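You operate a simulated robot arm through the tools that you are given. There is no shell and no other tool. Be economical: measure what you need, move in short steps, check, and stop when the job is done.

You run a simulated two-armed robot. Do the job below in one go: nothing can be reset, and whatever is moved stays where it is left.

Task
Put the card on the top of the side table. Pick up the red round brush with one hand, pass it to the other hand and put it on the wooden bench top. Any order will do. Set down upright: card.

It is judged by the outcome, as a careful person would: the job done as asked, and still so three seconds after it is handed in. It fails if anything else is knocked over, pushed out of place, dropped, spilled or broken.

Robot
Two 7-joint arms with two-finger parallel grippers on one trunk, on a base that drives. Base frame: it is fixed to the floor where the robot stands at the start and does not move with it; the origin is under the middle of the robot, x ahead of it, y to its left, z up; the surface under the hand at the start is at about z = 0.86. Units: m, rad, N and s.
The left shoulder is at the start at [0.03, 0.119, 1.06], the right one opposite. With the tool pointing down near the work surface each hand reaches from about 0.28 to 0.68 m from the robot's upright axis, wherever it stands, measured 20 degrees to its own side. Places, roughly: red round brush (6x6x13 cm) [-3.5, -4.3, 1.1]; top of the side table [0, 1.3, 0.9]; wooden bench top [-0.3, -4.3, 0.9]. Payload 3.43 kg a hand.
Tool frame (each hand has its own): the origin (TCP) lies between the finger pads and is the grasp point; the fingertips stand 0.03 m ahead of it; z points along the fingers, y is the line along which they close. Largest opening 0.094 m; finger width 0.028, thickness 0.01; the body of the gripper, 0.05 by 0.096 m, starts 0.055 m behind the TCP.
Orientation is that of the tool frame in the base frame, as a unit quaternion [x, y, z, w]. With the fingers straight down and closing along the base's y, the tool's x points along the base's -x, its y along +y and its z along -z.

Tools
- The arms move only by the tool send_rows. It takes "left_commands", "right_commands" or both (then of equal length, played together; a hand with none holds still); each is one flat list of numbers, 7 for each row, row after row: the shift along the base's x, y, z in m, then the turn, a rotation vector about the base's x, y, z in rad, then the finger opening in m, from 0 to 0.094. In form: [tx, ty, tz, ax, ay, az, claw, tx, ty, tz, ax, ay, az, claw, ...]. A call has 1 to 10 rows; each row shifts and turns the commanded pose from where the row before left it. Each row takes 0.2 s and may step no farther than 0.05 m and 0.15 rad from the row before; otherwise, or with a gripper value out of range, the whole call is refused. Where a pose cannot be reached the arm comes as near as it can. A force on the tool above 40 N (or 10 N above the force at the start of the call, whichever is more), or a blocked arm, ends the call early, and 0.2 s more pass. The fingers move at their own pace (about 0.072 m/s each) and stop on an object; they squeeze with about 38 N. The grip force told is the motor's: it shows also when the fingers shut on nothing. Time passes only in rows, and 0.2 s behind the last, so rows that do not move let the fingers close. The reply holds the time, the measured pose of the TCP, the force on the tool along the base axes, the opening and the grip force, in the units named above and with some noise, with the torque about the TCP (base axes, N m) and any sound that the robot's microphone picked up.
- Cameras (640 x 400 px; columns grow to the right, rows downward): "scene" is now at [0.0404, 0.0141, 1.7555]; the picture's right is [0.15, -0.99, 0.00], its down [-0.84, -0.13, -0.53] and it looks along [0.52, 0.08, -0.85] (base axes); focal length 286 px, centre (320, 200). "left" rides on the left gripper at [0.076, -0.014, -0.102] in its tool frame; the picture's right is [0.18, 0.98, 0.00], its down [-0.75, 0.14, -0.64] and it looks along [-0.63, 0.12, 0.77] (tool axes); focal length 243 px, centre (320, 200). "right" rides on the right gripper at [0.076, 0.014, -0.103] in its tool frame; the picture's right is [-0.18, 0.98, 0.00], its down [-0.75, -0.14, -0.64] and it looks along [-0.63, -0.12, 0.77] (tool axes); focal length 243 px, centre (320, 200).
- camera(camera): a new picture of that camera. No time passes.
- raise_lower(by): slides the trunk up (or, below 0, down) by that many m; the arms and the scene camera ride with it, the base frame stays. It gives what a move gives, with no picture.
- drive_base(legs): drives the robot by 1 to 6 legs, each [ahead, turn to the left] in m and rad, along the robot's own axes; the way and the turn of a leg run together, so that a leg with both is an arc; at most 1.5 m and 3.142 rad a leg. The arms and the cameras ride along, it lands a little off, and it stops where it bumps. It gives what a move gives.
- turn_head(pan, tilt): turns the head with the scene camera to pan (to the left, within 2.496 rad either way) and tilt (down, from -0.506 to 1.204), counted from straight ahead of the robot. It gives what a move gives.
- measure_at(camera, pixels): for up to 12 pixels [column, row] of the newest picture of that camera ("zoom" is the newest enlarged one), the place [x, y, z] in the base frame of the surface seen there, good to about 0.002 m. No time passes.
- close_up(camera, box): a new picture of the part [left, top, right, bottom] of that camera's present view, enlarged. No time passes.
- close_job(): hands the job in; it is judged then, once.

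Work in short steps. Measure before you move; look again where a grasp or a placing could have gone wrong, and mend it. You have 110 turns and 100 pictures in all, those below and enlarged ones among them. Open the grippers and draw the arms clear of the work before you hand the job in, unless the task says otherwise; then end with one line.

The tools are called after "Call:" by a JSON object that holds its "fn" and its "kwargs". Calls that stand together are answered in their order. send_rows: Moves the arms, as the interface text tells. Its arguments: {"type":"object","properties":{"left_commands":{"type":"array","items":{"type":"number"}},"right_commands":{"type":"array","items":{"type":"number"}}},"required":[]} The other tools are called the same way: raise_lower (by) slides the trunk up or down; drive_base (legs) drives the base; turn_head (pan, tilt) turns the head that bears the scene camera; camera (camera) takes a picture; measure_at (camera, pixels) gives the place of the surface under pixels of a picture; close_up (camera, box) takes an enlarged picture of a part of a camera's view; close_job () hands the job in.

At the start:

```text
time_s: 0.0
left_tcp_pos: [0.4434, 0.2399, 1.158]
left_tool_rot: [0.0, 1.0, -0.001, 0.0]
left_force: [-1.0, 0.6, -0.1]
left_torque: [0.02, -0.01, -0.01]
left_width: 0.0939
left_grip_force: 0.0
right_tcp_pos: [0.4539, -0.1994, 1.1507]
right_tool_rot: [0.0, 1.0, 0.001, 0.0]
right_force: [-0.1, 0.8, -0.1]
right_torque: [0.02, 0.0, 0.0]
right_width: 0.0942
right_grip_force: 0.2
trunk travel left (down, up): [-0.325, 0.085]
robot x, y, heading: [-0.0012, -0.0011, -0.002]
head pan, tilt: [0.154, 1.016]
```

scene: 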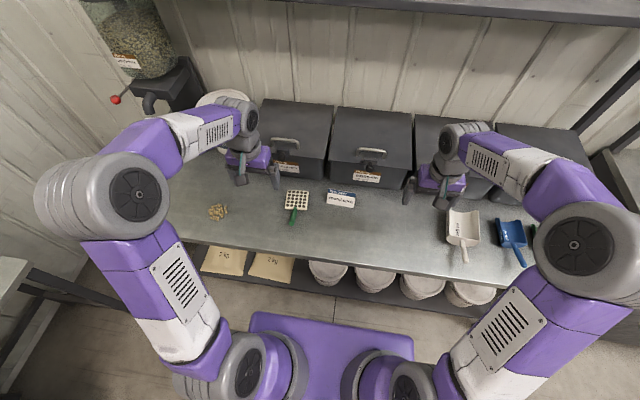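
right: 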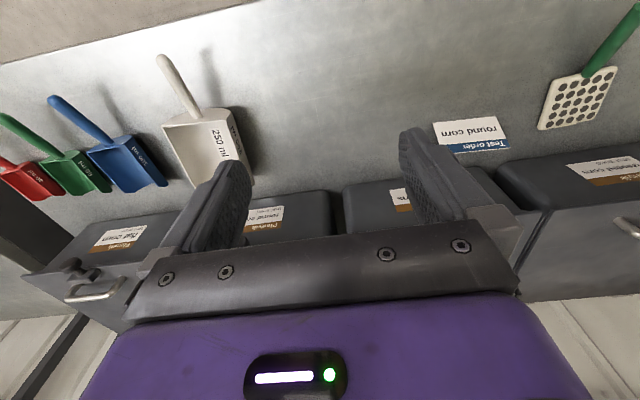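
left: 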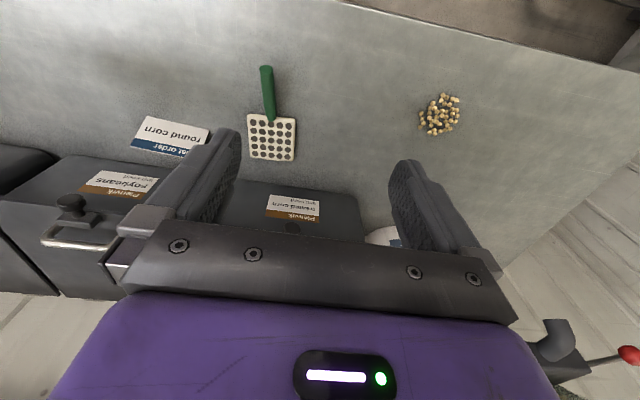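

The card "Test order round corn" is seen at about (341,199) in the scene picture. I enlarge it and measure points on it.

Call:
{"fn": "close_up", "kwargs": {"camera": "scene", "box": [280, 160, 400, 235]}}

Call:
{"fn": "measure_at", "kwargs": {"camera": "scene", "pixels": [[329, 192], [353, 194], [328, 204], [353, 207], [341, 200], [341, 193], [341, 215], [340, 206]]}}

Call:
{"fn": "close_up", "kwargs": {"camera": "right", "box": [400, 80, 560, 180]}}

```text
5.33 times, centred on (340, 198) of scene
```

zoom: 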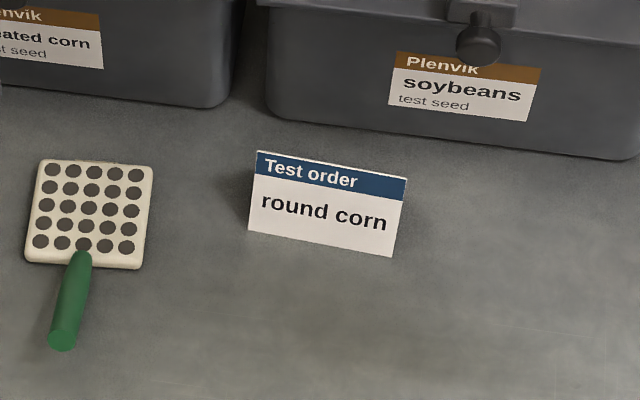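

```text
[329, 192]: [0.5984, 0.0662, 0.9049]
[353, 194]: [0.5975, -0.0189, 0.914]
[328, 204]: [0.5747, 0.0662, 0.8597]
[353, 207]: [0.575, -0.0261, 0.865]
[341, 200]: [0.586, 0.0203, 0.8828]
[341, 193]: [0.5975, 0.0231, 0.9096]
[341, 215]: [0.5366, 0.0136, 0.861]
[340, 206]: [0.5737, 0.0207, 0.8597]
```

```text
4.00 times, centred on (480, 130) of right
```

zoom: 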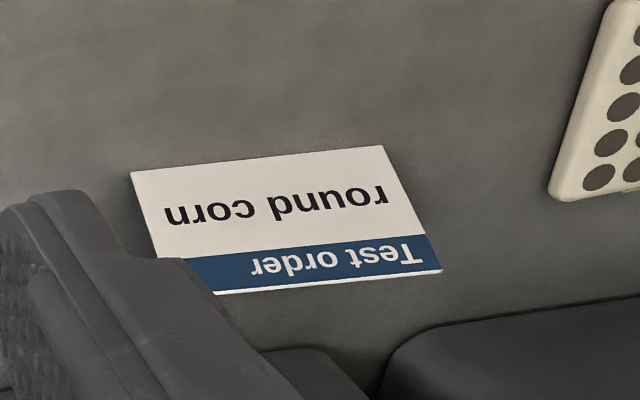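

The card looks like a tent standing on the bench, faces leaning, about 9 cm wide in y. I measure the bin fronts behind it and yaw the left hand so its camera sees the card from its side.

Call:
{"fn": "measure_at", "kwargs": {"camera": "scene", "pixels": [[371, 155], [370, 150], [365, 178], [345, 175], [400, 178], [372, 120], [320, 165], [290, 150], [325, 150], [341, 182], [341, 185], [341, 188]]}}

Call:
{"fn": "send_rows", "kwargs": {"left_commands": [0, 0, 0, 0, 0, -0.15, 0.094, 0, 0, 0, 0, 0, -0.15, 0.094, 0, 0, 0, 0, 0, -0.15, 0.094, 0, 0, 0, 0, 0, -0.15, 0.094, 0, 0, 0, 0, 0, -0.15, 0.094, 0, 0, 0, 0, 0, -0.15, 0.094, 0, 0, 0, 0, 0, -0.15, 0.094, 0, 0, 0, 0, 0, -0.15, 0.094, 0, 0, 0, 0, 0, -0.15, 0.094, 0, 0, 0, 0, 0, -0.15, 0.094]}}

Call:
{"fn": "camera", "kwargs": {"camera": "left"}}

```text
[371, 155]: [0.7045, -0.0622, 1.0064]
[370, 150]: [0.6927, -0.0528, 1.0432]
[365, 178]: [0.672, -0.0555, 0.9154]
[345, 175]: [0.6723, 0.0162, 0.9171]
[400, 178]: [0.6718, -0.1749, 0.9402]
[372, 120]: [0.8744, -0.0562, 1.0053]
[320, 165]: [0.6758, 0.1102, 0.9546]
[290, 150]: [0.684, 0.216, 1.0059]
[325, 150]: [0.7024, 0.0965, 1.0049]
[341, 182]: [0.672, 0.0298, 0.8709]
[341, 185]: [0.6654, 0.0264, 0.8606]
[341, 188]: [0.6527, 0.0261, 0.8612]
```

```text
time_s: 2.2
left_tcp_pos: [0.4445, 0.2397, 1.1572]
left_tool_rot: [0.683, 0.731, 0.001, 0.0]
left_force: [0.7, 0.2, 0.5]
left_torque: [0.0, 0.01, -0.02]
left_width: 0.0942
left_grip_force: 0.0
right_tcp_pos: [0.4528, -0.1998, 1.1493]
right_tool_rot: [0.001, 1.0, 0.0, 0.0]
right_force: [0.2, -0.4, 0.1]
right_torque: [0.0, 0.01, 0.0]
right_width: 0.0941
right_grip_force: 0.1
trunk travel left (down, up): [-0.325, 0.085]
robot x, y, heading: [-0.0017, -0.0003, -0.001]
head pan, tilt: [0.154, 1.016]
```

```text
94 pictures are left
```

left: 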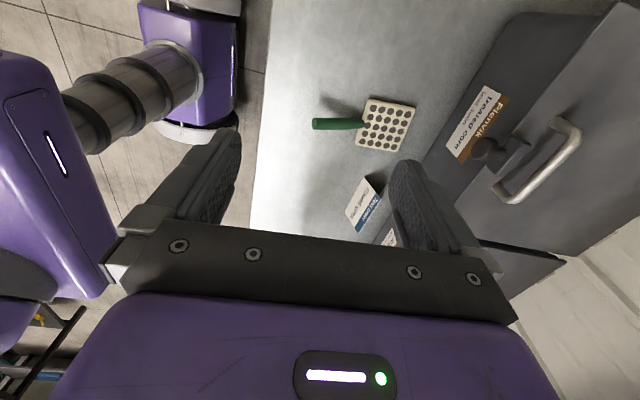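

The bin fronts are at x≈0.672, leaving room behind the card (ridge x≈0.598). I bring the left hand nearer and lower, still clear, to see the card's side profile.

Call:
{"fn": "send_rows", "kwargs": {"left_commands": [0.04, 0, -0.03, 0, 0, -0.07, 0.094, 0.04, 0, -0.03, 0, 0, 0, 0.094, 0.04, 0, -0.03, 0, 0, 0, 0.094, 0.03, -0.01, -0.03, 0, 0, 0, 0.094, 0.0, -0.02, -0.02, 0, 0, 0, 0.094]}}

Call:
{"fn": "camera", "kwargs": {"camera": "left"}}

```text
time_s: 3.2
left_tcp_pos: [0.5794, 0.2359, 1.0564]
left_tool_rot: [0.705, 0.709, 0.003, 0.0]
left_force: [-12.1, -0.1, 14.4]
left_torque: [-0.07, -0.42, -0.05]
left_width: 0.0876
left_grip_force: 0.0
right_tcp_pos: [0.4507, -0.1982, 1.1508]
right_tool_rot: [0.0, 1.0, 0.001, 0.001]
right_force: [0.4, 0.1, 0.0]
right_torque: [0.01, -0.03, -0.02]
right_width: 0.0941
right_grip_force: 0.1
trunk travel left (down, up): [-0.325, 0.085]
robot x, y, heading: [0.0027, -0.0013, 0.005]
head pan, tilt: [0.154, 1.016]
stopped in row 4 (left hand): the force on the tool passed its limit at 61 N (the readings are from after the stop); the commanded pose is now the measured one
```

```text
93 pictures are left
```

left: 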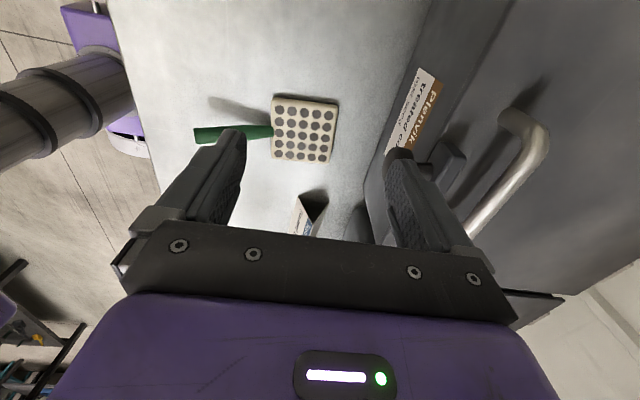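

The hand touched the handle of the left bin (force 61 N); I back off up and toward the robot, then look.

Call:
{"fn": "send_rows", "kwargs": {"left_commands": [-0.03, 0, 0.01, 0, 0, 0, 0.094, -0.03, -0.02, 0.02, 0, 0, 0, 0.094, 0, -0.03, 0.0, 0, 0, 0, 0.094, 0, -0.03, 0.0, 0, 0, 0, 0.094]}}

Call:
{"fn": "camera", "kwargs": {"camera": "scene"}}

Call:
{"fn": "camera", "kwargs": {"camera": "left"}}

```text
time_s: 4.2
left_tcp_pos: [0.5222, 0.1552, 1.0841]
left_tool_rot: [0.705, 0.709, 0.003, -0.001]
left_force: [0.2, -0.5, 0.2]
left_torque: [0.0, 0.0, 0.03]
left_width: 0.094
left_grip_force: 0.0
right_tcp_pos: [0.4526, -0.1988, 1.1503]
right_tool_rot: [0.001, 1.0, 0.001, 0.0]
right_force: [-0.7, 0.1, 0.6]
right_torque: [0.0, 0.0, 0.03]
right_width: 0.094
right_grip_force: 0.2
trunk travel left (down, up): [-0.325, 0.085]
robot x, y, heading: [0.0035, 0.0034, -0.001]
head pan, tilt: [0.154, 1.016]
```

```text
92 pictures are left
```

scene: 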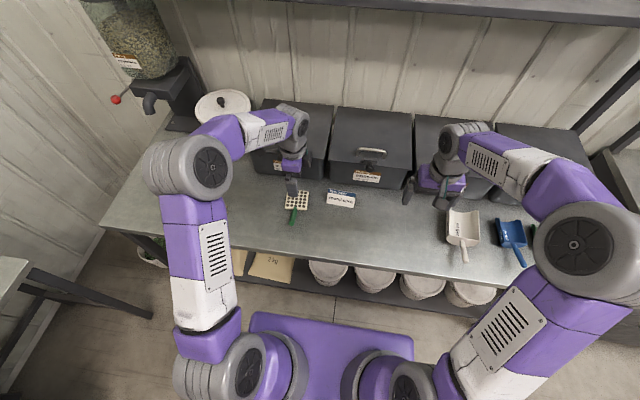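

```text
91 pictures are left
```

left: 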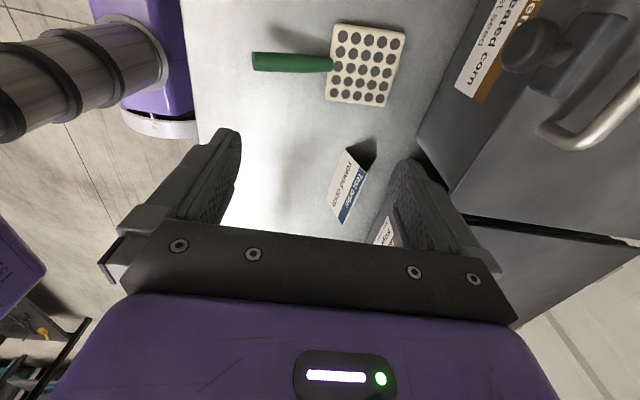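

The bins look unmoved. The card is a hollow tent (open end at (360,150)); I enlarge it and measure.

Call:
{"fn": "close_up", "kwargs": {"camera": "left", "box": [310, 120, 430, 195]}}

Call:
{"fn": "measure_at", "kwargs": {"camera": "zoom", "pixels": [[200, 150], [120, 370], [350, 100], [340, 160], [240, 180], [150, 250], [280, 240], [340, 110]]}}

Call:
{"fn": "measure_at", "kwargs": {"camera": "left", "pixels": [[530, 45], [580, 145], [545, 130], [570, 70], [400, 230]]}}

Call:
{"fn": "measure_at", "kwargs": {"camera": "scene", "pixels": [[371, 152], [362, 152], [370, 165], [340, 185], [320, 180], [320, 160]]}}

```text
5.33 times, centred on (370, 158) of left
```

zoom: 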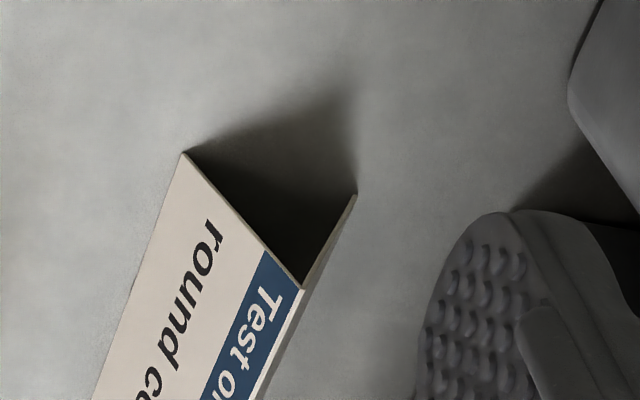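

```text
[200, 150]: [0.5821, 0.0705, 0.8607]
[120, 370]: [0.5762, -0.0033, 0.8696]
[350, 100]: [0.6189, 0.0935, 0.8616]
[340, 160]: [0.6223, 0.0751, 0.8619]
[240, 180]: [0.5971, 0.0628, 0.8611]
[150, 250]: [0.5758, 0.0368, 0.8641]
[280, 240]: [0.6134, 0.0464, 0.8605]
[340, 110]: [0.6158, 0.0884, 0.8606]
```

```text
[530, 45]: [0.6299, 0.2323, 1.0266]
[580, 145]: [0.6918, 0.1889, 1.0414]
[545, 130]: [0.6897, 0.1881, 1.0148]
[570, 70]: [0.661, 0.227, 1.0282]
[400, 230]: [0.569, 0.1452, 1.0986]
```

```text
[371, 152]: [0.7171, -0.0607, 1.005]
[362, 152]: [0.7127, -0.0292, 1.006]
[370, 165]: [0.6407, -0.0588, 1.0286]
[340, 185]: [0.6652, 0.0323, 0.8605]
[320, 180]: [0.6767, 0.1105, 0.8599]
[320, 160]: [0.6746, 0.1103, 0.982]
```

The tent has its ridge at x≈0.598, z≈0.914, feet at x≈0.574/0.622, y from −0.025 to 0.067; knobs stick out at x≈0.63 near y=−0.06 and 0.23. I go above it at y≈0.025.

Call:
{"fn": "send_rows", "kwargs": {"left_commands": [0.0, -0.045, 0.0, 0, 0, 0, 0.094, 0.0, -0.045, 0, 0, 0, 0, 0.094, 0.035, -0.04, -0.03, 0, 0, 0, 0.094, 0.041, 0, -0.03, 0, 0, 0, 0.094, 0, 0, 0, 0, 0, 0, 0.094]}}

Call:
{"fn": "camera", "kwargs": {"camera": "left"}}

Call:
{"fn": "close_up", "kwargs": {"camera": "scene", "box": [260, 120, 420, 220]}}

```text
refused: row 3 steps farther than a row can; nothing moved
```

```text
89 pictures are left
```

left: 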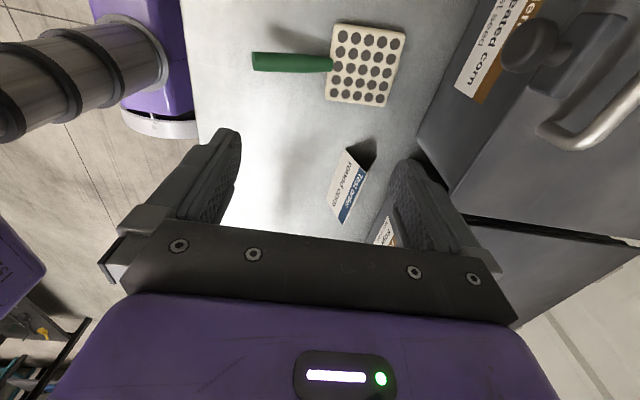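

```text
4.00 times, centred on (340, 170) of scene
```

zoom: 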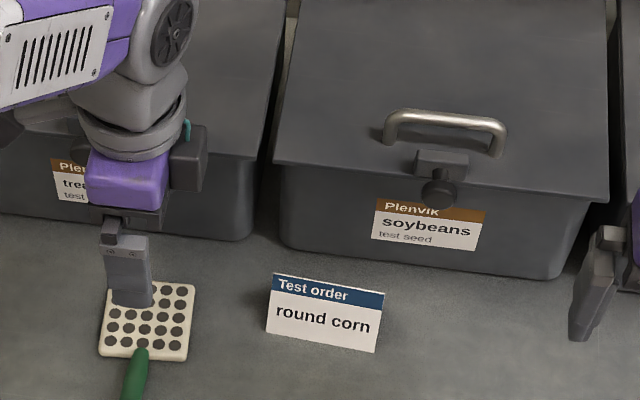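

A row was too long and nothing moved; I resend with shorter steps.

Call:
{"fn": "send_rows", "kwargs": {"left_commands": [0.0, -0.045, 0.0, 0, 0, 0, 0.094, 0.0, -0.045, 0, 0, 0, 0, 0.094, 0.02, -0.04, 0, 0, 0, 0, 0.094, 0.03, 0, -0.03, 0, 0, 0, 0.094, 0.026, 0, -0.03, 0, 0, 0, 0.094, 0, 0, 0, 0, 0, 0, 0.094]}}

Call:
{"fn": "close_up", "kwargs": {"camera": "scene", "box": [260, 120, 420, 220]}}

Call:
{"fn": "camera", "kwargs": {"camera": "left"}}

```text
time_s: 5.6
left_tcp_pos: [0.5978, 0.0256, 1.0234]
left_tool_rot: [0.705, 0.71, 0.002, 0.0]
left_force: [0.9, -0.3, -0.2]
left_torque: [-0.01, 0.02, 0.02]
left_width: 0.0938
left_grip_force: 0.2
right_tcp_pos: [0.4523, -0.1981, 1.1497]
right_tool_rot: [0.0, 1.0, 0.0, 0.0]
right_force: [-1.2, -0.7, 0.0]
right_torque: [0.0, 0.02, 0.0]
right_width: 0.0939
right_grip_force: 0.2
trunk travel left (down, up): [-0.325, 0.085]
robot x, y, heading: [0.0, -0.0002, -0.001]
head pan, tilt: [0.154, 1.016]
```

```text
4.00 times, centred on (340, 170) of scene
```

zoom: 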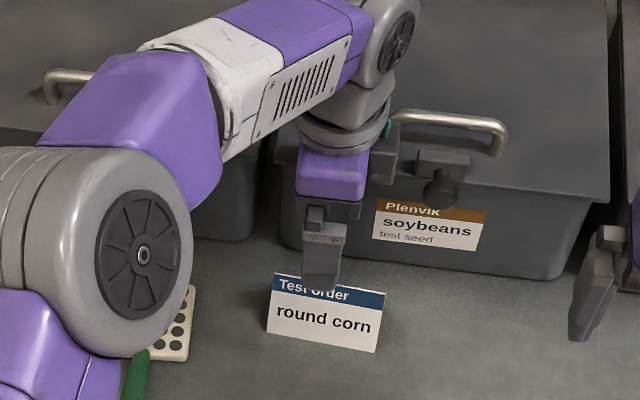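

```text
86 pictures are left
```

left: 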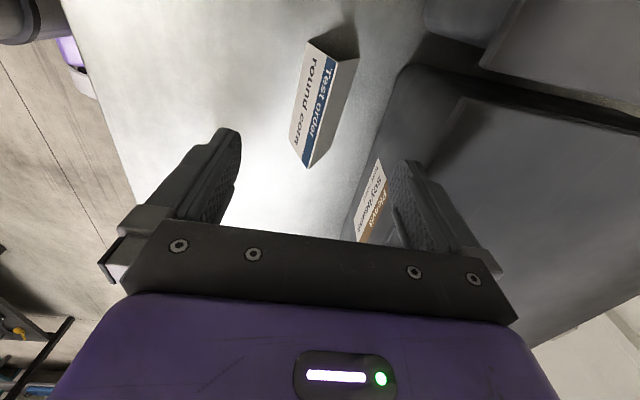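

The hand is over the card; I verify the ridge and the yaw before coming down.

Call:
{"fn": "measure_at", "kwargs": {"camera": "left", "pixels": [[333, 62], [324, 95], [316, 130], [308, 160], [307, 50], [295, 140], [345, 85], [325, 140]]}}

```text
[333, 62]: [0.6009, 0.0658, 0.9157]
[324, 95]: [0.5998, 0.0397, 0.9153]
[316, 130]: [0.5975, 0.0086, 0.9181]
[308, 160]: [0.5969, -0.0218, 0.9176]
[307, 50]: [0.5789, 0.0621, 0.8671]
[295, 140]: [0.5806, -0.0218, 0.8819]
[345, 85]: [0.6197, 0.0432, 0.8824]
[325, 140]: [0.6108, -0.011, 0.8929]
```

Ridge: x≈0.5985 at y≈0.022, turned about −0.045 rad. I come down to TCP z≈0.898 with that turn.

Call:
{"fn": "send_rows", "kwargs": {"left_commands": [0.001, -0.003, -0.035, 0, 0, -0.045, 0.094, 0, 0, -0.035, 0, 0, 0, 0.094, 0, 0, -0.03, 0, 0, 0, 0.094, 0, 0, -0.025, 0, 0, 0, 0.094, 0, 0, 0, 0, 0, 0, 0.094]}}

Call:
{"fn": "camera", "kwargs": {"camera": "left"}}

```text
time_s: 6.8
left_tcp_pos: [0.6, 0.0228, 0.8977]
left_tool_rot: [0.721, 0.693, 0.003, 0.0]
left_force: [-0.2, 0.4, -0.1]
left_torque: [-0.04, 0.03, 0.01]
left_width: 0.094
left_grip_force: 0.0
right_tcp_pos: [0.4534, -0.1978, 1.1502]
right_tool_rot: [0.0, 1.0, 0.0, -0.001]
right_force: [0.1, 0.4, 0.1]
right_torque: [-0.02, 0.0, 0.01]
right_width: 0.0941
right_grip_force: 0.0
trunk travel left (down, up): [-0.325, 0.085]
robot x, y, heading: [-0.0006, 0.0019, 0.001]
head pan, tilt: [0.154, 1.016]
```

```text
85 pictures are left
```

left: 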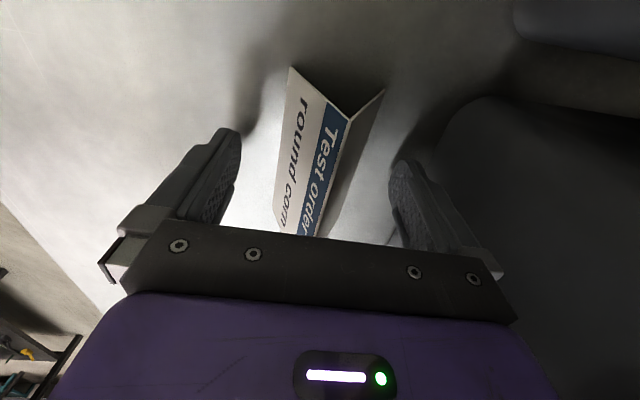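

Fingers straddle the card without touching. I close.

Call:
{"fn": "send_rows", "kwargs": {"left_commands": [0, 0, 0, 0, 0, 0, 0.05, 0, 0, 0, 0, 0, 0, 0.04, 0, 0, 0, 0, 0, 0, 0.03, 0, 0, 0, 0, 0, 0, 0.03, 0, 0, 0, 0, 0, 0, 0.03]}}

Call:
{"fn": "camera", "kwargs": {"camera": "left"}}

```text
time_s: 8.0
left_tcp_pos: [0.6008, 0.0215, 0.8977]
left_tool_rot: [0.72, 0.694, 0.002, 0.0]
left_force: [-0.4, 0.5, 2.2]
left_torque: [0.01, 0.04, -0.01]
left_width: 0.043
left_grip_force: 38.4
right_tcp_pos: [0.4536, -0.1988, 1.1501]
right_tool_rot: [0.0, 1.0, 0.0, 0.0]
right_force: [1.0, 0.4, 1.0]
right_torque: [-0.01, 0.04, 0.0]
right_width: 0.0942
right_grip_force: 0.1
trunk travel left (down, up): [-0.325, 0.085]
robot x, y, heading: [0.002, -0.0015, -0.002]
head pan, tilt: [0.154, 1.016]
```

```text
84 pictures are left
```

left: 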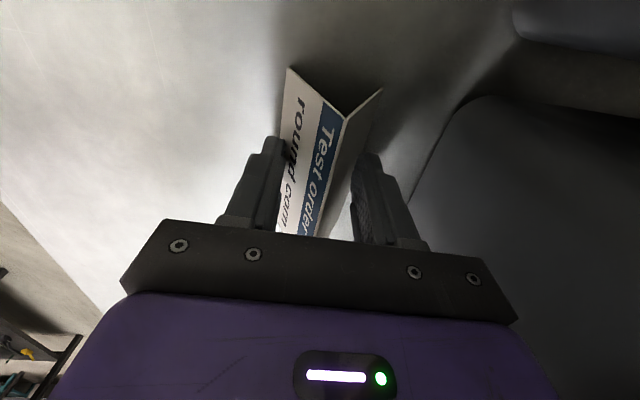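

The fingers hold at 0.043 m, card upright. I lift 10 cm slowly and check.

Call:
{"fn": "send_rows", "kwargs": {"left_commands": [0, 0, 0.01, 0, 0, 0, 0.03, 0, 0, 0.015, 0, 0, 0, 0.03, 0, 0, 0.025, 0, 0, 0, 0.03, 0, 0, 0.03, 0, 0, 0, 0.03, 0, 0, 0.03, 0, 0, 0, 0.03, -0.02, 0, 0.03, 0, 0, 0, 0.03]}}

Call:
{"fn": "camera", "kwargs": {"camera": "left"}}

```text
time_s: 9.4
left_tcp_pos: [0.5802, 0.0244, 1.039]
left_tool_rot: [0.72, 0.694, 0.002, 0.0]
left_force: [-0.6, 0.1, -0.1]
left_torque: [0.0, 0.02, 0.04]
left_width: 0.03
left_grip_force: 0.1
right_tcp_pos: [0.4518, -0.1987, 1.1499]
right_tool_rot: [0.0, 1.0, 0.0, -0.001]
right_force: [0.4, -0.5, -1.0]
right_torque: [0.01, -0.01, -0.01]
right_width: 0.0941
right_grip_force: 0.0
trunk travel left (down, up): [-0.325, 0.085]
robot x, y, heading: [0.0004, 0.0046, 0.002]
head pan, tilt: [0.154, 1.016]
```

```text
83 pictures are left
```

left: 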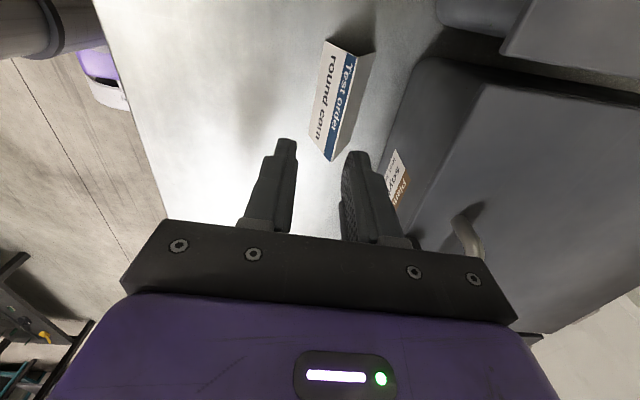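

The card slipped out of the wedge grip but still stands upright (apex (340,150)). Sloped faces are too slick, so I will instead grip it by its two ends (about 9 cm apart); I raise and turn the hand back.

Call:
{"fn": "send_rows", "kwargs": {"left_commands": [-0.03, 0, 0.02, 0, 0, 0.15, 0.094, -0.03, 0, 0.02, 0, 0, 0.15, 0.094, 0, 0, 0, 0, 0, 0.15, 0.094, 0, 0, 0, 0, 0, 0.15, 0.094, 0, 0, 0, 0, 0, 0.15, 0.094, 0, 0, 0, 0, 0, 0.15, 0.094, 0, 0, 0, 0, 0, 0.15, 0.094, 0, 0, 0, 0, 0, 0.15, 0.094, 0, 0, 0, 0, 0, 0.15, 0.094, 0, 0, 0, 0, 0, 0.15, 0.094]}}

Call:
{"fn": "camera", "kwargs": {"camera": "left"}}

Call:
{"fn": "close_up", "kwargs": {"camera": "scene", "box": [300, 170, 380, 220]}}

```text
time_s: 11.6
left_tcp_pos: [0.5201, 0.0241, 1.0778]
left_tool_rot: [0.053, 0.999, 0.002, -0.001]
left_force: [-0.4, 0.6, -0.5]
left_torque: [-0.02, 0.01, -0.06]
left_width: 0.0939
left_grip_force: 0.0
right_tcp_pos: [0.4534, -0.1981, 1.1492]
right_tool_rot: [0.0, 1.0, 0.0, 0.0]
right_force: [0.6, -0.2, 0.6]
right_torque: [0.01, -0.02, 0.0]
right_width: 0.0942
right_grip_force: 0.0
trunk travel left (down, up): [-0.325, 0.085]
robot x, y, heading: [0.0024, 0.0038, -0.002]
head pan, tilt: [0.154, 1.016]
```

```text
82 pictures are left
```

left: 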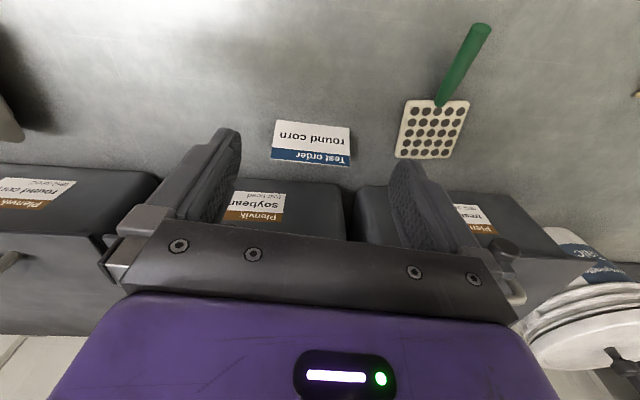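

```text
8.00 times, centred on (340, 195) of scene
```

zoom: 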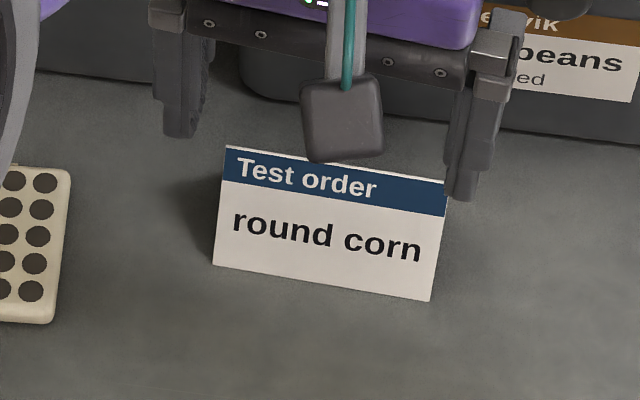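

I enlarge the card in the left camera to measure its end edges.

Call:
{"fn": "close_up", "kwargs": {"camera": "left", "box": [264, 112, 360, 172]}}

Call:
{"fn": "measure_at", "kwargs": {"camera": "scene", "pixels": [[328.3, 190], [355, 193]]}}

```text
6.67 times, centred on (312, 142) of left
```

zoom: 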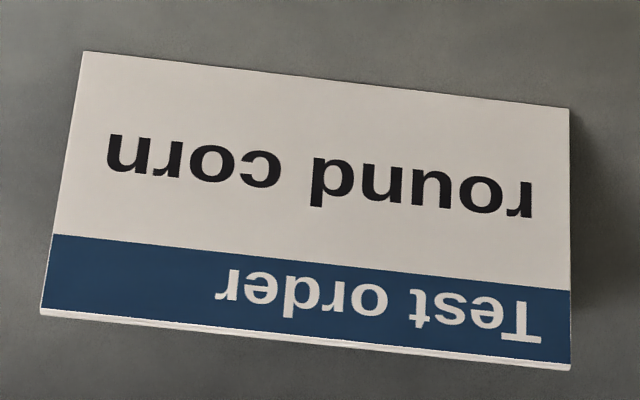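

```text
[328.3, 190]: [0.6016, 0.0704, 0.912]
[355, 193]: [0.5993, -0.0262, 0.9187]
```

Call:
{"fn": "measure_at", "kwargs": {"camera": "zoom", "pixels": [[44, 308], [569, 362], [84, 56], [565, 110], [48, 280], [568, 320], [570, 330], [300, 337], [70, 150], [567, 200]]}}

```text
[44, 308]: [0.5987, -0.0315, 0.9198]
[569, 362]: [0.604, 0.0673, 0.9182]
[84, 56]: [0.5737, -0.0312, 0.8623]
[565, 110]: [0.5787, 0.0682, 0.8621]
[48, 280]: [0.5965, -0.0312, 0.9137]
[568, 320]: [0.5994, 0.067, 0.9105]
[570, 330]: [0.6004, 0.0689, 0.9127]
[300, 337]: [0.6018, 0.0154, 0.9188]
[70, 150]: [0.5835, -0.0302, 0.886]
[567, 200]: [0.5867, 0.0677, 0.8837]
```

The card is ~0.10 m wide, so its ends don't fit the gripper. New plan: drag it (loosely straddled) to the counter's front edge with its open end overhanging, then pinch one panel from the front with a horizontal hand. I measure the front edge.

Call:
{"fn": "measure_at", "kwargs": {"camera": "scene", "pixels": [[330, 250], [330, 256], [330, 260], [330, 264], [330, 268], [240, 240], [240, 246], [420, 270], [420, 276], [297, 198], [292, 222]]}}

Call:
{"fn": "close_up", "kwargs": {"camera": "scene", "box": [240, 180, 440, 305]}}

```text
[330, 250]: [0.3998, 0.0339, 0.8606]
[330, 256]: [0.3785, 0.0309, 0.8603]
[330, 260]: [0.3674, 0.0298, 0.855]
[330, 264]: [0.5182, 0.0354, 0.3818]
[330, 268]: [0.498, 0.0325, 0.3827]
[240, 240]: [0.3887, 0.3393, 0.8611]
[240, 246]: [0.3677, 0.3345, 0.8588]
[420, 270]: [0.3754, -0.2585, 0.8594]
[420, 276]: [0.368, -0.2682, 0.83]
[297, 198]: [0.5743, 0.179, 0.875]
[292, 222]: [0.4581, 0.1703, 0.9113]
```

```text
3.20 times, centred on (340, 242) of scene
```

zoom: 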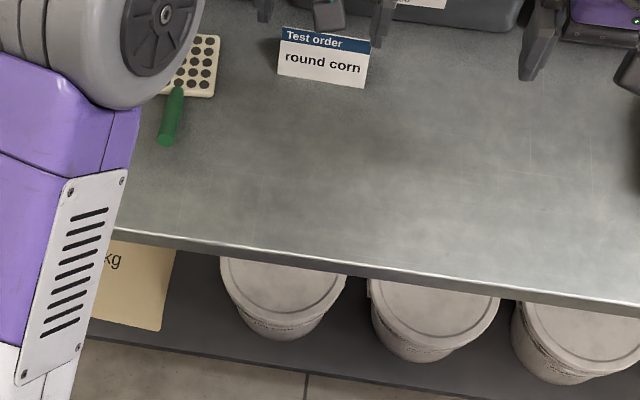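

The counter's front edge is x≈0.368. I turn the hand to straddle the card again.

Call:
{"fn": "send_rows", "kwargs": {"left_commands": [0, 0, 0, 0, 0, -0.15, 0.094, 0, 0, 0, 0, 0, -0.15, 0.094, 0, 0, 0, 0, 0, -0.15, 0.094, 0, 0, 0, 0, 0, -0.15, 0.094, 0, 0, 0, 0, 0, -0.15, 0.094, 0, 0, 0, 0, 0, -0.15, 0.094, 0, 0, 0, 0, 0, -0.15, 0.094, 0, 0, 0, 0, 0, -0.15, 0.094, 0, 0, 0, 0, 0, -0.15, 0.094, 0, 0, 0, 0, 0, -0.15, 0.094]}}

Call:
{"fn": "send_rows", "kwargs": {"left_commands": [0.04, -0.006, 0, 0, 0, -0.014, 0.094, 0.041, 0, 0, 0, 0, 0, 0.094, 0, 0, -0.04, 0, 0, 0, 0.094, 0, 0, -0.04, 0, 0, 0, 0.094, 0, 0, -0.04, 0, 0, 0, 0.094, 0, 0, -0.04, 0, 0, 0, 0.094, 0, 0, -0.02, 0, 0, 0, 0.094, 0, 0, 0, 0, 0, 0, 0.094]}}

Call:
{"fn": "camera", "kwargs": {"camera": "left"}}

```text
time_s: 13.8
left_tcp_pos: [0.5206, 0.0247, 1.0785]
left_tool_rot: [0.721, 0.693, 0.002, 0.0]
left_force: [-0.2, -0.7, -0.7]
left_torque: [0.03, 0.0, -0.01]
left_width: 0.094
left_grip_force: 0.0
right_tcp_pos: [0.4533, -0.1985, 1.1486]
right_tool_rot: [-0.001, 1.0, 0.0, 0.0]
right_force: [0.1, -0.1, 0.2]
right_torque: [0.01, -0.02, 0.01]
right_width: 0.0941
right_grip_force: 0.1
trunk travel left (down, up): [-0.325, 0.085]
robot x, y, heading: [-0.0001, -0.0009, 0.004]
head pan, tilt: [0.154, 1.016]
```

```text
time_s: 14.9
left_tcp_pos: [0.6048, 0.0171, 1.0032]
left_tool_rot: [0.723, 0.69, 0.008, 0.011]
left_force: [-11.9, 2.0, 16.9]
left_torque: [0.18, -0.91, 0.27]
left_width: 0.088
left_grip_force: 0.2
right_tcp_pos: [0.4525, -0.1977, 1.1512]
right_tool_rot: [-0.001, 1.0, 0.0, 0.001]
right_force: [0.0, 0.5, 0.0]
right_torque: [-0.01, 0.01, -0.01]
right_width: 0.094
right_grip_force: 0.0
trunk travel left (down, up): [-0.325, 0.085]
robot x, y, heading: [-0.0001, -0.0008, -0.001]
head pan, tilt: [0.154, 1.016]
stopped in row 5 (left hand): the force on the tool passed its limit at 61 N (the readings are from after the stop); the commanded pose is now the measured one
```

```text
78 pictures are left
```

left: 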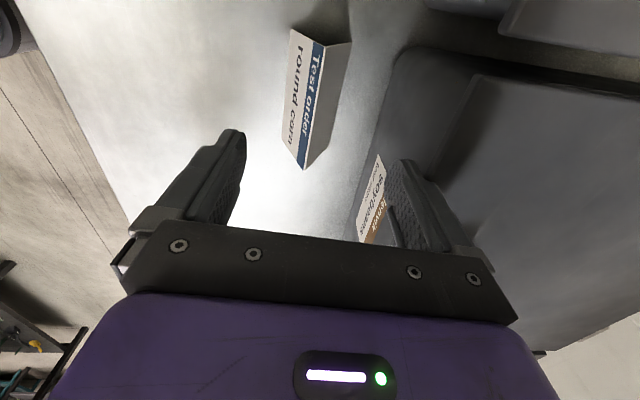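

The outer finger hit the bin lid; I back up, and use a narrower opening (0.07), a little nearer the robot.

Call:
{"fn": "send_rows", "kwargs": {"left_commands": [-0.03, 0, 0.03, 0, 0, 0, 0.07, 0, 0, 0.0, 0, 0, 0, 0.07, 0, 0, 0, 0, 0, 0, 0.07]}}

Call:
{"fn": "camera", "kwargs": {"camera": "left"}}

Call:
{"fn": "camera", "kwargs": {"camera": "scene"}}

```text
time_s: 15.7
left_tcp_pos: [0.5742, 0.0183, 1.0299]
left_tool_rot: [0.724, 0.69, 0.009, 0.009]
left_force: [-0.3, -0.5, 0.3]
left_torque: [0.03, -0.02, -0.04]
left_width: 0.0701
left_grip_force: 0.0
right_tcp_pos: [0.4543, -0.1986, 1.1497]
right_tool_rot: [-0.001, 1.0, 0.0, 0.0]
right_force: [-0.4, 0.4, 0.4]
right_torque: [0.01, 0.0, -0.01]
right_width: 0.0943
right_grip_force: 0.0
trunk travel left (down, up): [-0.325, 0.085]
robot x, y, heading: [-0.0016, -0.0006, 0.002]
head pan, tilt: [0.154, 1.016]
```

```text
77 pictures are left
```

left: 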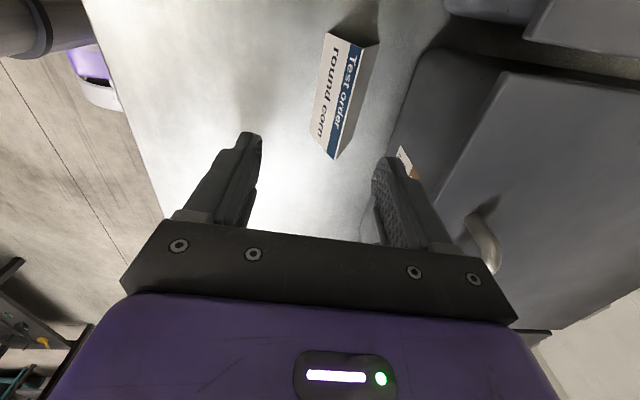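

```text
76 pictures are left
```

scene: 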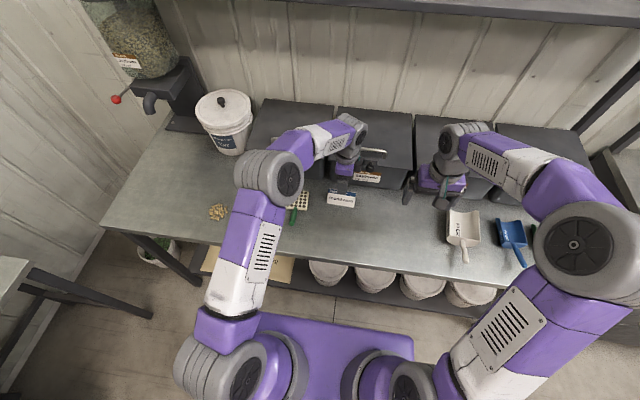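

I measure the bin front and ridge again, then descend straddling.

Call:
{"fn": "measure_at", "kwargs": {"camera": "scene", "pixels": [[365, 178], [400, 178], [400, 165], [345, 193]]}}

Call:
{"fn": "send_rows", "kwargs": {"left_commands": [0.026, 0, 0, 0, 0.0255, 0, 0.07, 0, 0, -0.03, 0, 0, 0, 0.07, 0, 0, -0.03, 0, 0, 0, 0.07, 0, 0, -0.03, 0, 0, 0, 0.07, 0, 0, -0.03, 0, 0, 0, 0.07, 0, 0, -0.01, 0, 0, 0, 0.07, 0, 0, 0, 0, 0, 0, 0.07]}}

Call:
{"fn": "camera", "kwargs": {"camera": "left"}}

```text
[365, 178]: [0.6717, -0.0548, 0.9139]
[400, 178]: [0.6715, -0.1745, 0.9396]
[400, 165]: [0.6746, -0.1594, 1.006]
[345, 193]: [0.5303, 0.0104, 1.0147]
```

```text
time_s: 17.3
left_tcp_pos: [0.6027, 0.0169, 0.8985]
left_tool_rot: [0.724, 0.69, 0.0, 0.001]
left_force: [0.6, 1.0, -0.6]
left_torque: [-0.04, 0.01, 0.0]
left_width: 0.0702
left_grip_force: 0.1
right_tcp_pos: [0.4536, -0.1969, 1.1503]
right_tool_rot: [0.0, 1.0, 0.0, 0.0]
right_force: [-0.3, -0.1, -0.3]
right_torque: [-0.04, 0.01, 0.03]
right_width: 0.0941
right_grip_force: 0.0
trunk travel left (down, up): [-0.325, 0.085]
robot x, y, heading: [-0.0008, 0.0011, -0.004]
head pan, tilt: [0.154, 1.016]
```

```text
75 pictures are left
```

left: 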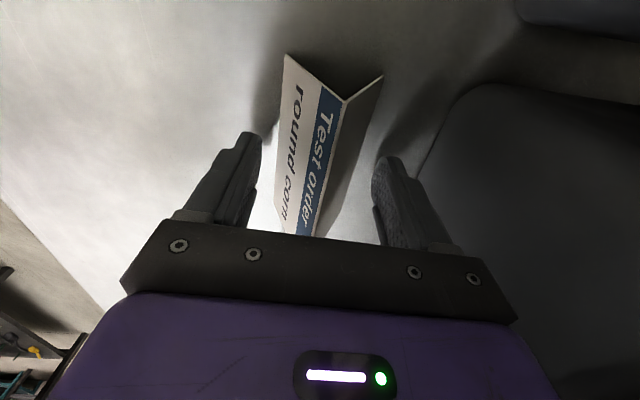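

Straddled; bin unmoved. I close to 0.045 (loose) and drag toward me.

Call:
{"fn": "send_rows", "kwargs": {"left_commands": [0, 0, 0, 0, 0, 0, 0.045, 0, 0, 0, 0, 0, 0, 0.045, -0.015, 0, 0, 0, 0, 0, 0.045, -0.02, 0, 0, 0, 0, 0, 0.045, -0.02, 0, 0, 0, 0, 0, 0.045, -0.02, 0, 0, 0, 0, 0, 0.045, -0.02, 0, 0, 0, 0, 0, 0.045, -0.02, 0, 0, 0, 0, 0, 0.045, -0.015, 0, 0, 0, 0, 0, 0.045, 0, 0, 0, 0, 0, 0, 0.045]}}

Call:
{"fn": "camera", "kwargs": {"camera": "left"}}

```text
time_s: 19.5
left_tcp_pos: [0.4741, 0.0178, 0.9014]
left_tool_rot: [0.725, 0.689, -0.001, 0.001]
left_force: [-0.1, -0.2, 0.1]
left_torque: [0.01, -0.02, -0.02]
left_width: 0.0451
left_grip_force: 0.0
right_tcp_pos: [0.4538, -0.1979, 1.1502]
right_tool_rot: [-0.001, 1.0, -0.001, -0.001]
right_force: [-0.7, 0.3, 0.0]
right_torque: [-0.03, 0.03, -0.04]
right_width: 0.0942
right_grip_force: 0.0
trunk travel left (down, up): [-0.325, 0.085]
robot x, y, heading: [0.001, 0.0023, 0.001]
head pan, tilt: [0.154, 1.016]
```

```text
74 pictures are left
```

left: 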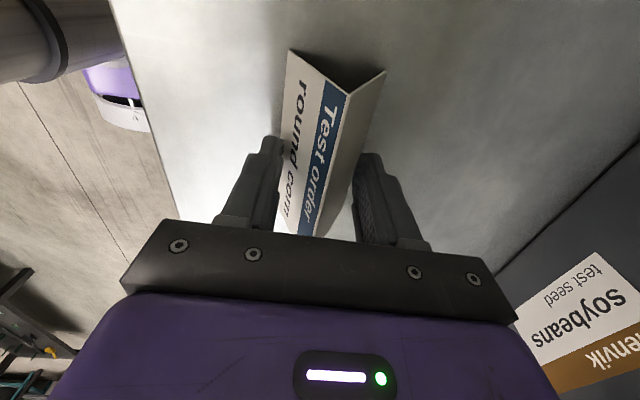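

The card follows upright. I now turn it by about +1.6 rad about the tool's axis.

Call:
{"fn": "send_rows", "kwargs": {"left_commands": [0, 0, 0, 0, 0, 0.15, 0.044, 0, 0, 0, 0, 0, 0.15, 0.044, 0, 0, 0, 0, 0, 0.15, 0.044, 0, 0, 0, 0, 0, 0.15, 0.044, 0, 0, 0, 0, 0, 0.15, 0.044, 0, 0, 0, 0, 0, 0.15, 0.044, 0, 0, 0, 0, 0, 0.15, 0.044, 0, 0, 0, 0, 0, 0.15, 0.044, 0, 0, 0, 0, 0, 0.15, 0.044, 0, 0, 0, 0, 0, 0.15, 0.044]}}

Call:
{"fn": "camera", "kwargs": {"camera": "left"}}

```text
time_s: 21.7
left_tcp_pos: [0.4719, 0.0167, 0.8994]
left_tool_rot: [0.058, 0.998, 0.0, 0.001]
left_force: [-1.0, -0.1, 7.5]
left_torque: [-0.07, -0.05, -0.27]
left_width: 0.046
left_grip_force: 19.1
right_tcp_pos: [0.4547, -0.1971, 1.1489]
right_tool_rot: [0.0, 1.0, 0.0, 0.0]
right_force: [-0.8, 0.8, 0.3]
right_torque: [-0.02, 0.01, 0.02]
right_width: 0.094
right_grip_force: 0.1
trunk travel left (down, up): [-0.325, 0.085]
robot x, y, heading: [-0.0002, 0.0017, 0.002]
head pan, tilt: [0.154, 1.016]
```

```text
73 pictures are left
```

left: 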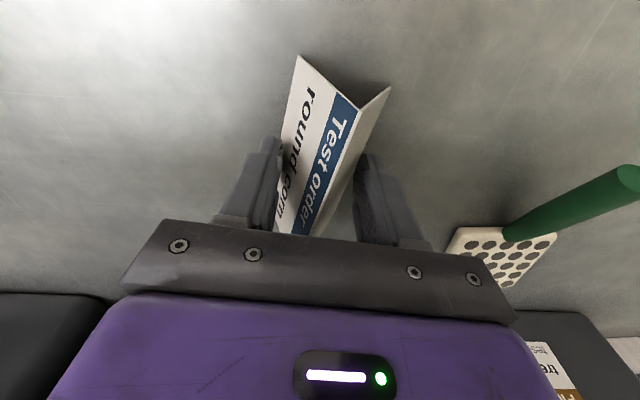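

The card turned with a slight lag. I turn a bit more and open slightly, then measure the card.

Call:
{"fn": "send_rows", "kwargs": {"left_commands": [0, 0, 0, 0, 0, 0.1, 0.045, 0, 0, 0, 0, 0, 0.1, 0.045, 0, 0, 0, 0, 0, 0.0, 0.046, 0, 0, 0, 0, 0, 0, 0.046]}}

Call:
{"fn": "camera", "kwargs": {"camera": "left"}}

Call:
{"fn": "close_up", "kwargs": {"camera": "scene", "box": [280, 180, 400, 255]}}

```text
time_s: 22.7
left_tcp_pos: [0.4732, 0.0164, 0.9]
left_tool_rot: [-0.04, 0.999, 0.0, 0.0]
left_force: [-0.8, 0.1, 4.7]
left_torque: [0.01, -0.02, -0.12]
left_width: 0.0465
left_grip_force: 11.8
right_tcp_pos: [0.4534, -0.1993, 1.1484]
right_tool_rot: [-0.001, 1.0, 0.0, 0.0]
right_force: [-0.2, -0.2, 0.0]
right_torque: [-0.02, 0.02, 0.01]
right_width: 0.094
right_grip_force: 0.0
trunk travel left (down, up): [-0.325, 0.085]
robot x, y, heading: [-0.0015, 0.0022, 0.001]
head pan, tilt: [0.154, 1.016]
```

```text
72 pictures are left
```

left: 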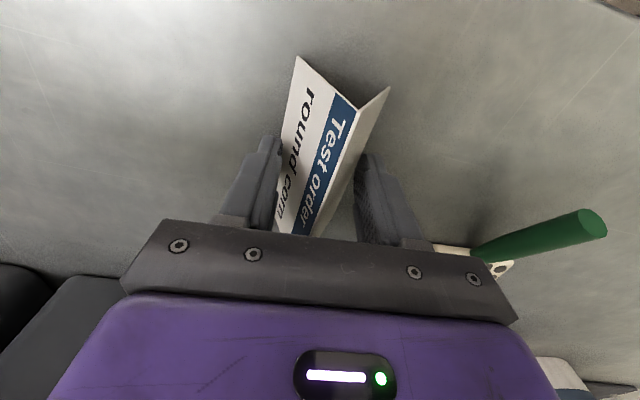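

```text
5.33 times, centred on (340, 218) of scene
```

zoom: 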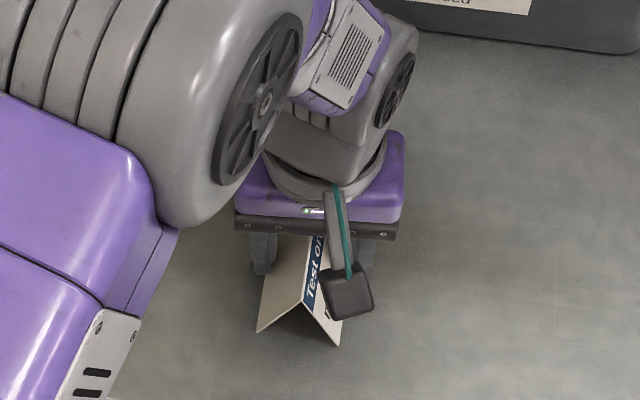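

I measure the ridge and near-end corners, to know where the card is.

Call:
{"fn": "measure_at", "kwargs": {"camera": "left", "pixels": [[357, 107], [340, 145], [325, 185], [312, 225], [299, 63], [385, 93], [283, 175]]}}

```text
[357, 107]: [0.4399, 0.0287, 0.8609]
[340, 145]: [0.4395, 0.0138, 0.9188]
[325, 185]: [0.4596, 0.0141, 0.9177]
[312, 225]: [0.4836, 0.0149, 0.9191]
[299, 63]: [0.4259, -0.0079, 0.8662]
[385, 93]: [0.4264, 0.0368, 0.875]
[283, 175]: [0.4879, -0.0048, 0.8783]
```

Near end x≈0.425, ridge y≈0.0145, nearly along x. To move it along its ridge I open, lift over, and will push on its far end with two spread fingers.

Call:
{"fn": "send_rows", "kwargs": {"left_commands": [0, 0, 0, 0, 0, 0, 0.07, 0, 0, 0, 0, 0, 0, 0.07, 0, 0, 0.04, 0, 0, -0.04, 0.07, 0, 0, 0.04, 0, 0, -0.04, 0.05, 0.045, -0.001, 0, 0, 0, 0, 0.028, 0.04, -0.001, 0, 0, 0, 0, 0.028, 0, 0, -0.04, 0, 0, 0, 0.028, 0, 0, -0.04, 0, 0, 0, 0.028, 0, 0, 0, 0, 0, 0, 0.028]}}

Call:
{"fn": "camera", "kwargs": {"camera": "left"}}

Call:
{"fn": "close_up", "kwargs": {"camera": "scene", "box": [270, 160, 430, 260]}}

```text
time_s: 24.7
left_tcp_pos: [0.5576, 0.0146, 0.9]
left_tool_rot: [0.0, 1.0, 0.0, 0.001]
left_force: [-0.9, 0.2, 0.4]
left_torque: [0.01, -0.01, 0.0]
left_width: 0.0278
left_grip_force: 0.1
right_tcp_pos: [0.454, -0.1981, 1.1491]
right_tool_rot: [-0.001, 1.0, 0.0, -0.001]
right_force: [-0.2, 0.2, -0.6]
right_torque: [-0.01, -0.02, 0.0]
right_width: 0.0941
right_grip_force: 0.0
trunk travel left (down, up): [-0.325, 0.085]
robot x, y, heading: [0.0011, -0.0002, -0.003]
head pan, tilt: [0.154, 1.016]
```

```text
70 pictures are left
```

left: 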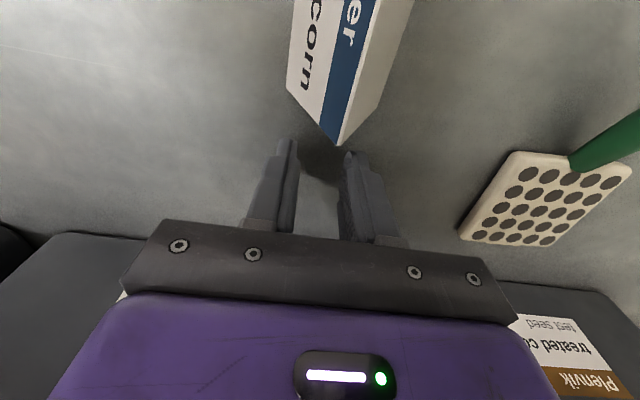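

```text
4.00 times, centred on (350, 210) of scene
```

zoom: 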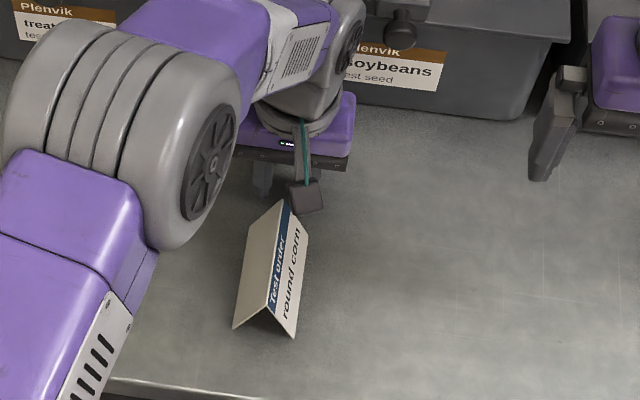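

Fingers are behind the far end, aligned. I push it ~0.086 m toward the edge.

Call:
{"fn": "send_rows", "kwargs": {"left_commands": [-0.014, 0, -0.002, 0, 0, 0, 0.028, -0.015, 0, 0, 0, 0, 0, 0.028, -0.015, 0, 0, 0, 0, 0, 0.028, -0.015, 0, 0, 0, 0, 0, 0.028, -0.015, 0, 0, 0, 0, 0, 0.028, -0.012, 0, 0, 0, 0, 0, 0.028, -0.008, 0, 0, 0, 0, 0, 0.028, 0, 0, 0, 0, 0, 0, 0.028]}}

Call:
{"fn": "camera", "kwargs": {"camera": "left"}}

Call:
{"fn": "close_up", "kwargs": {"camera": "scene", "box": [250, 180, 410, 280]}}

Call:
{"fn": "measure_at", "kwargs": {"camera": "zoom", "pixels": [[300, 375], [320, 380]]}}

```text
time_s: 26.5
left_tcp_pos: [0.4631, 0.0163, 0.8983]
left_tool_rot: [0.0, 1.0, 0.0, 0.001]
left_force: [-0.1, 0.3, 0.8]
left_torque: [-0.02, -0.01, 0.02]
left_width: 0.0279
left_grip_force: 0.0
right_tcp_pos: [0.4549, -0.1989, 1.1497]
right_tool_rot: [-0.002, 1.0, 0.0, -0.001]
right_force: [0.2, 1.0, 0.2]
right_torque: [0.01, 0.01, 0.01]
right_width: 0.094
right_grip_force: 0.0
trunk travel left (down, up): [-0.325, 0.085]
robot x, y, heading: [-0.0001, 0.0025, 0.001]
head pan, tilt: [0.154, 1.016]
```

```text
68 pictures are left
```

left: 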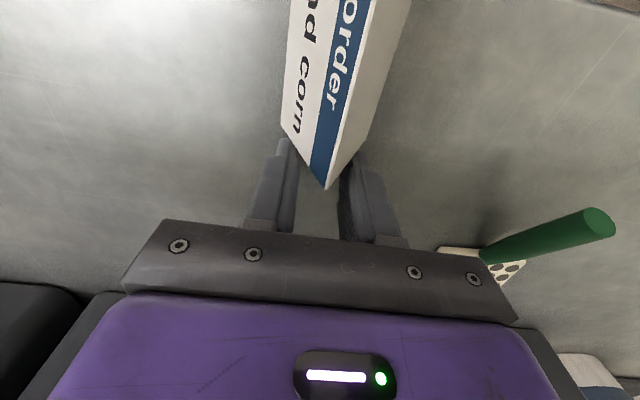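

```text
4.00 times, centred on (330, 230) of scene
```

zoom: 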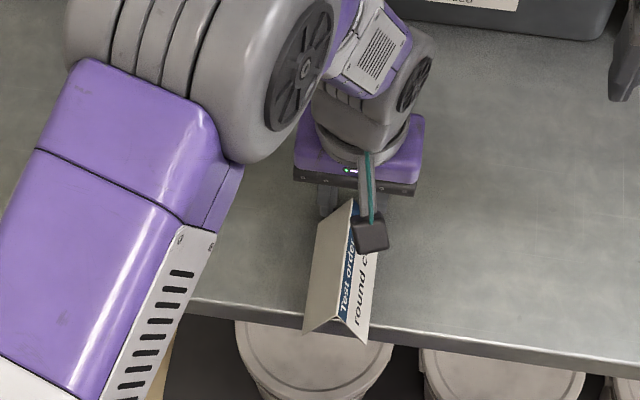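

```text
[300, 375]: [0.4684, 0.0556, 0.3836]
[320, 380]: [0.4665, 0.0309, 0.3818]
```

Overhang is about 18 mm; I push 11 mm more, then retreat up and away, and reach for the head view.

Call:
{"fn": "send_rows", "kwargs": {"left_commands": [-0.006, 0, 0, 0, 0, 0, 0.028, -0.005, 0, 0, 0, 0, 0, 0.028, 0, 0, 0, 0, 0, 0, 0.028, 0.02, 0, 0.0, 0, 0, 0, 0.028, 0.02, 0, 0.03, 0, 0, 0, 0.028, 0, 0, 0.045, 0, 0, 0, 0.028, 0, 0.03, 0.04, 0, 0, 0, 0.028, 0, 0.045, 0.02, 0, 0, 0, 0.028, 0, 0.045, 0.02, 0, 0, 0, 0.028, 0, 0.045, 0.02, 0, 0, 0, 0.028]}}

Call:
{"fn": "close_up", "kwargs": {"camera": "scene", "box": [260, 200, 420, 300]}}

```text
time_s: 28.7
left_tcp_pos: [0.4906, 0.1816, 1.0737]
left_tool_rot: [0.001, 1.0, 0.0, 0.001]
left_force: [0.7, 0.7, -1.2]
left_torque: [0.0, 0.0, -0.01]
left_width: 0.0278
left_grip_force: 0.0
right_tcp_pos: [0.4543, -0.1965, 1.151]
right_tool_rot: [-0.001, 1.0, 0.0, 0.0]
right_force: [0.1, -0.2, 0.5]
right_torque: [-0.04, -0.01, 0.0]
right_width: 0.0939
right_grip_force: 0.0
trunk travel left (down, up): [-0.325, 0.085]
robot x, y, heading: [-0.0026, 0.0003, -0.001]
head pan, tilt: [0.154, 1.016]
```

```text
4.00 times, centred on (340, 250) of scene
```

zoom: 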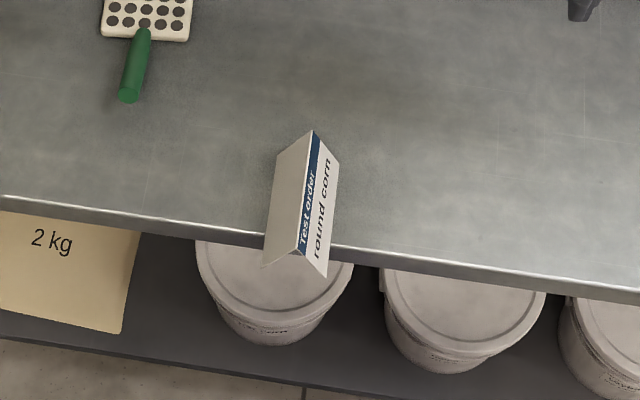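

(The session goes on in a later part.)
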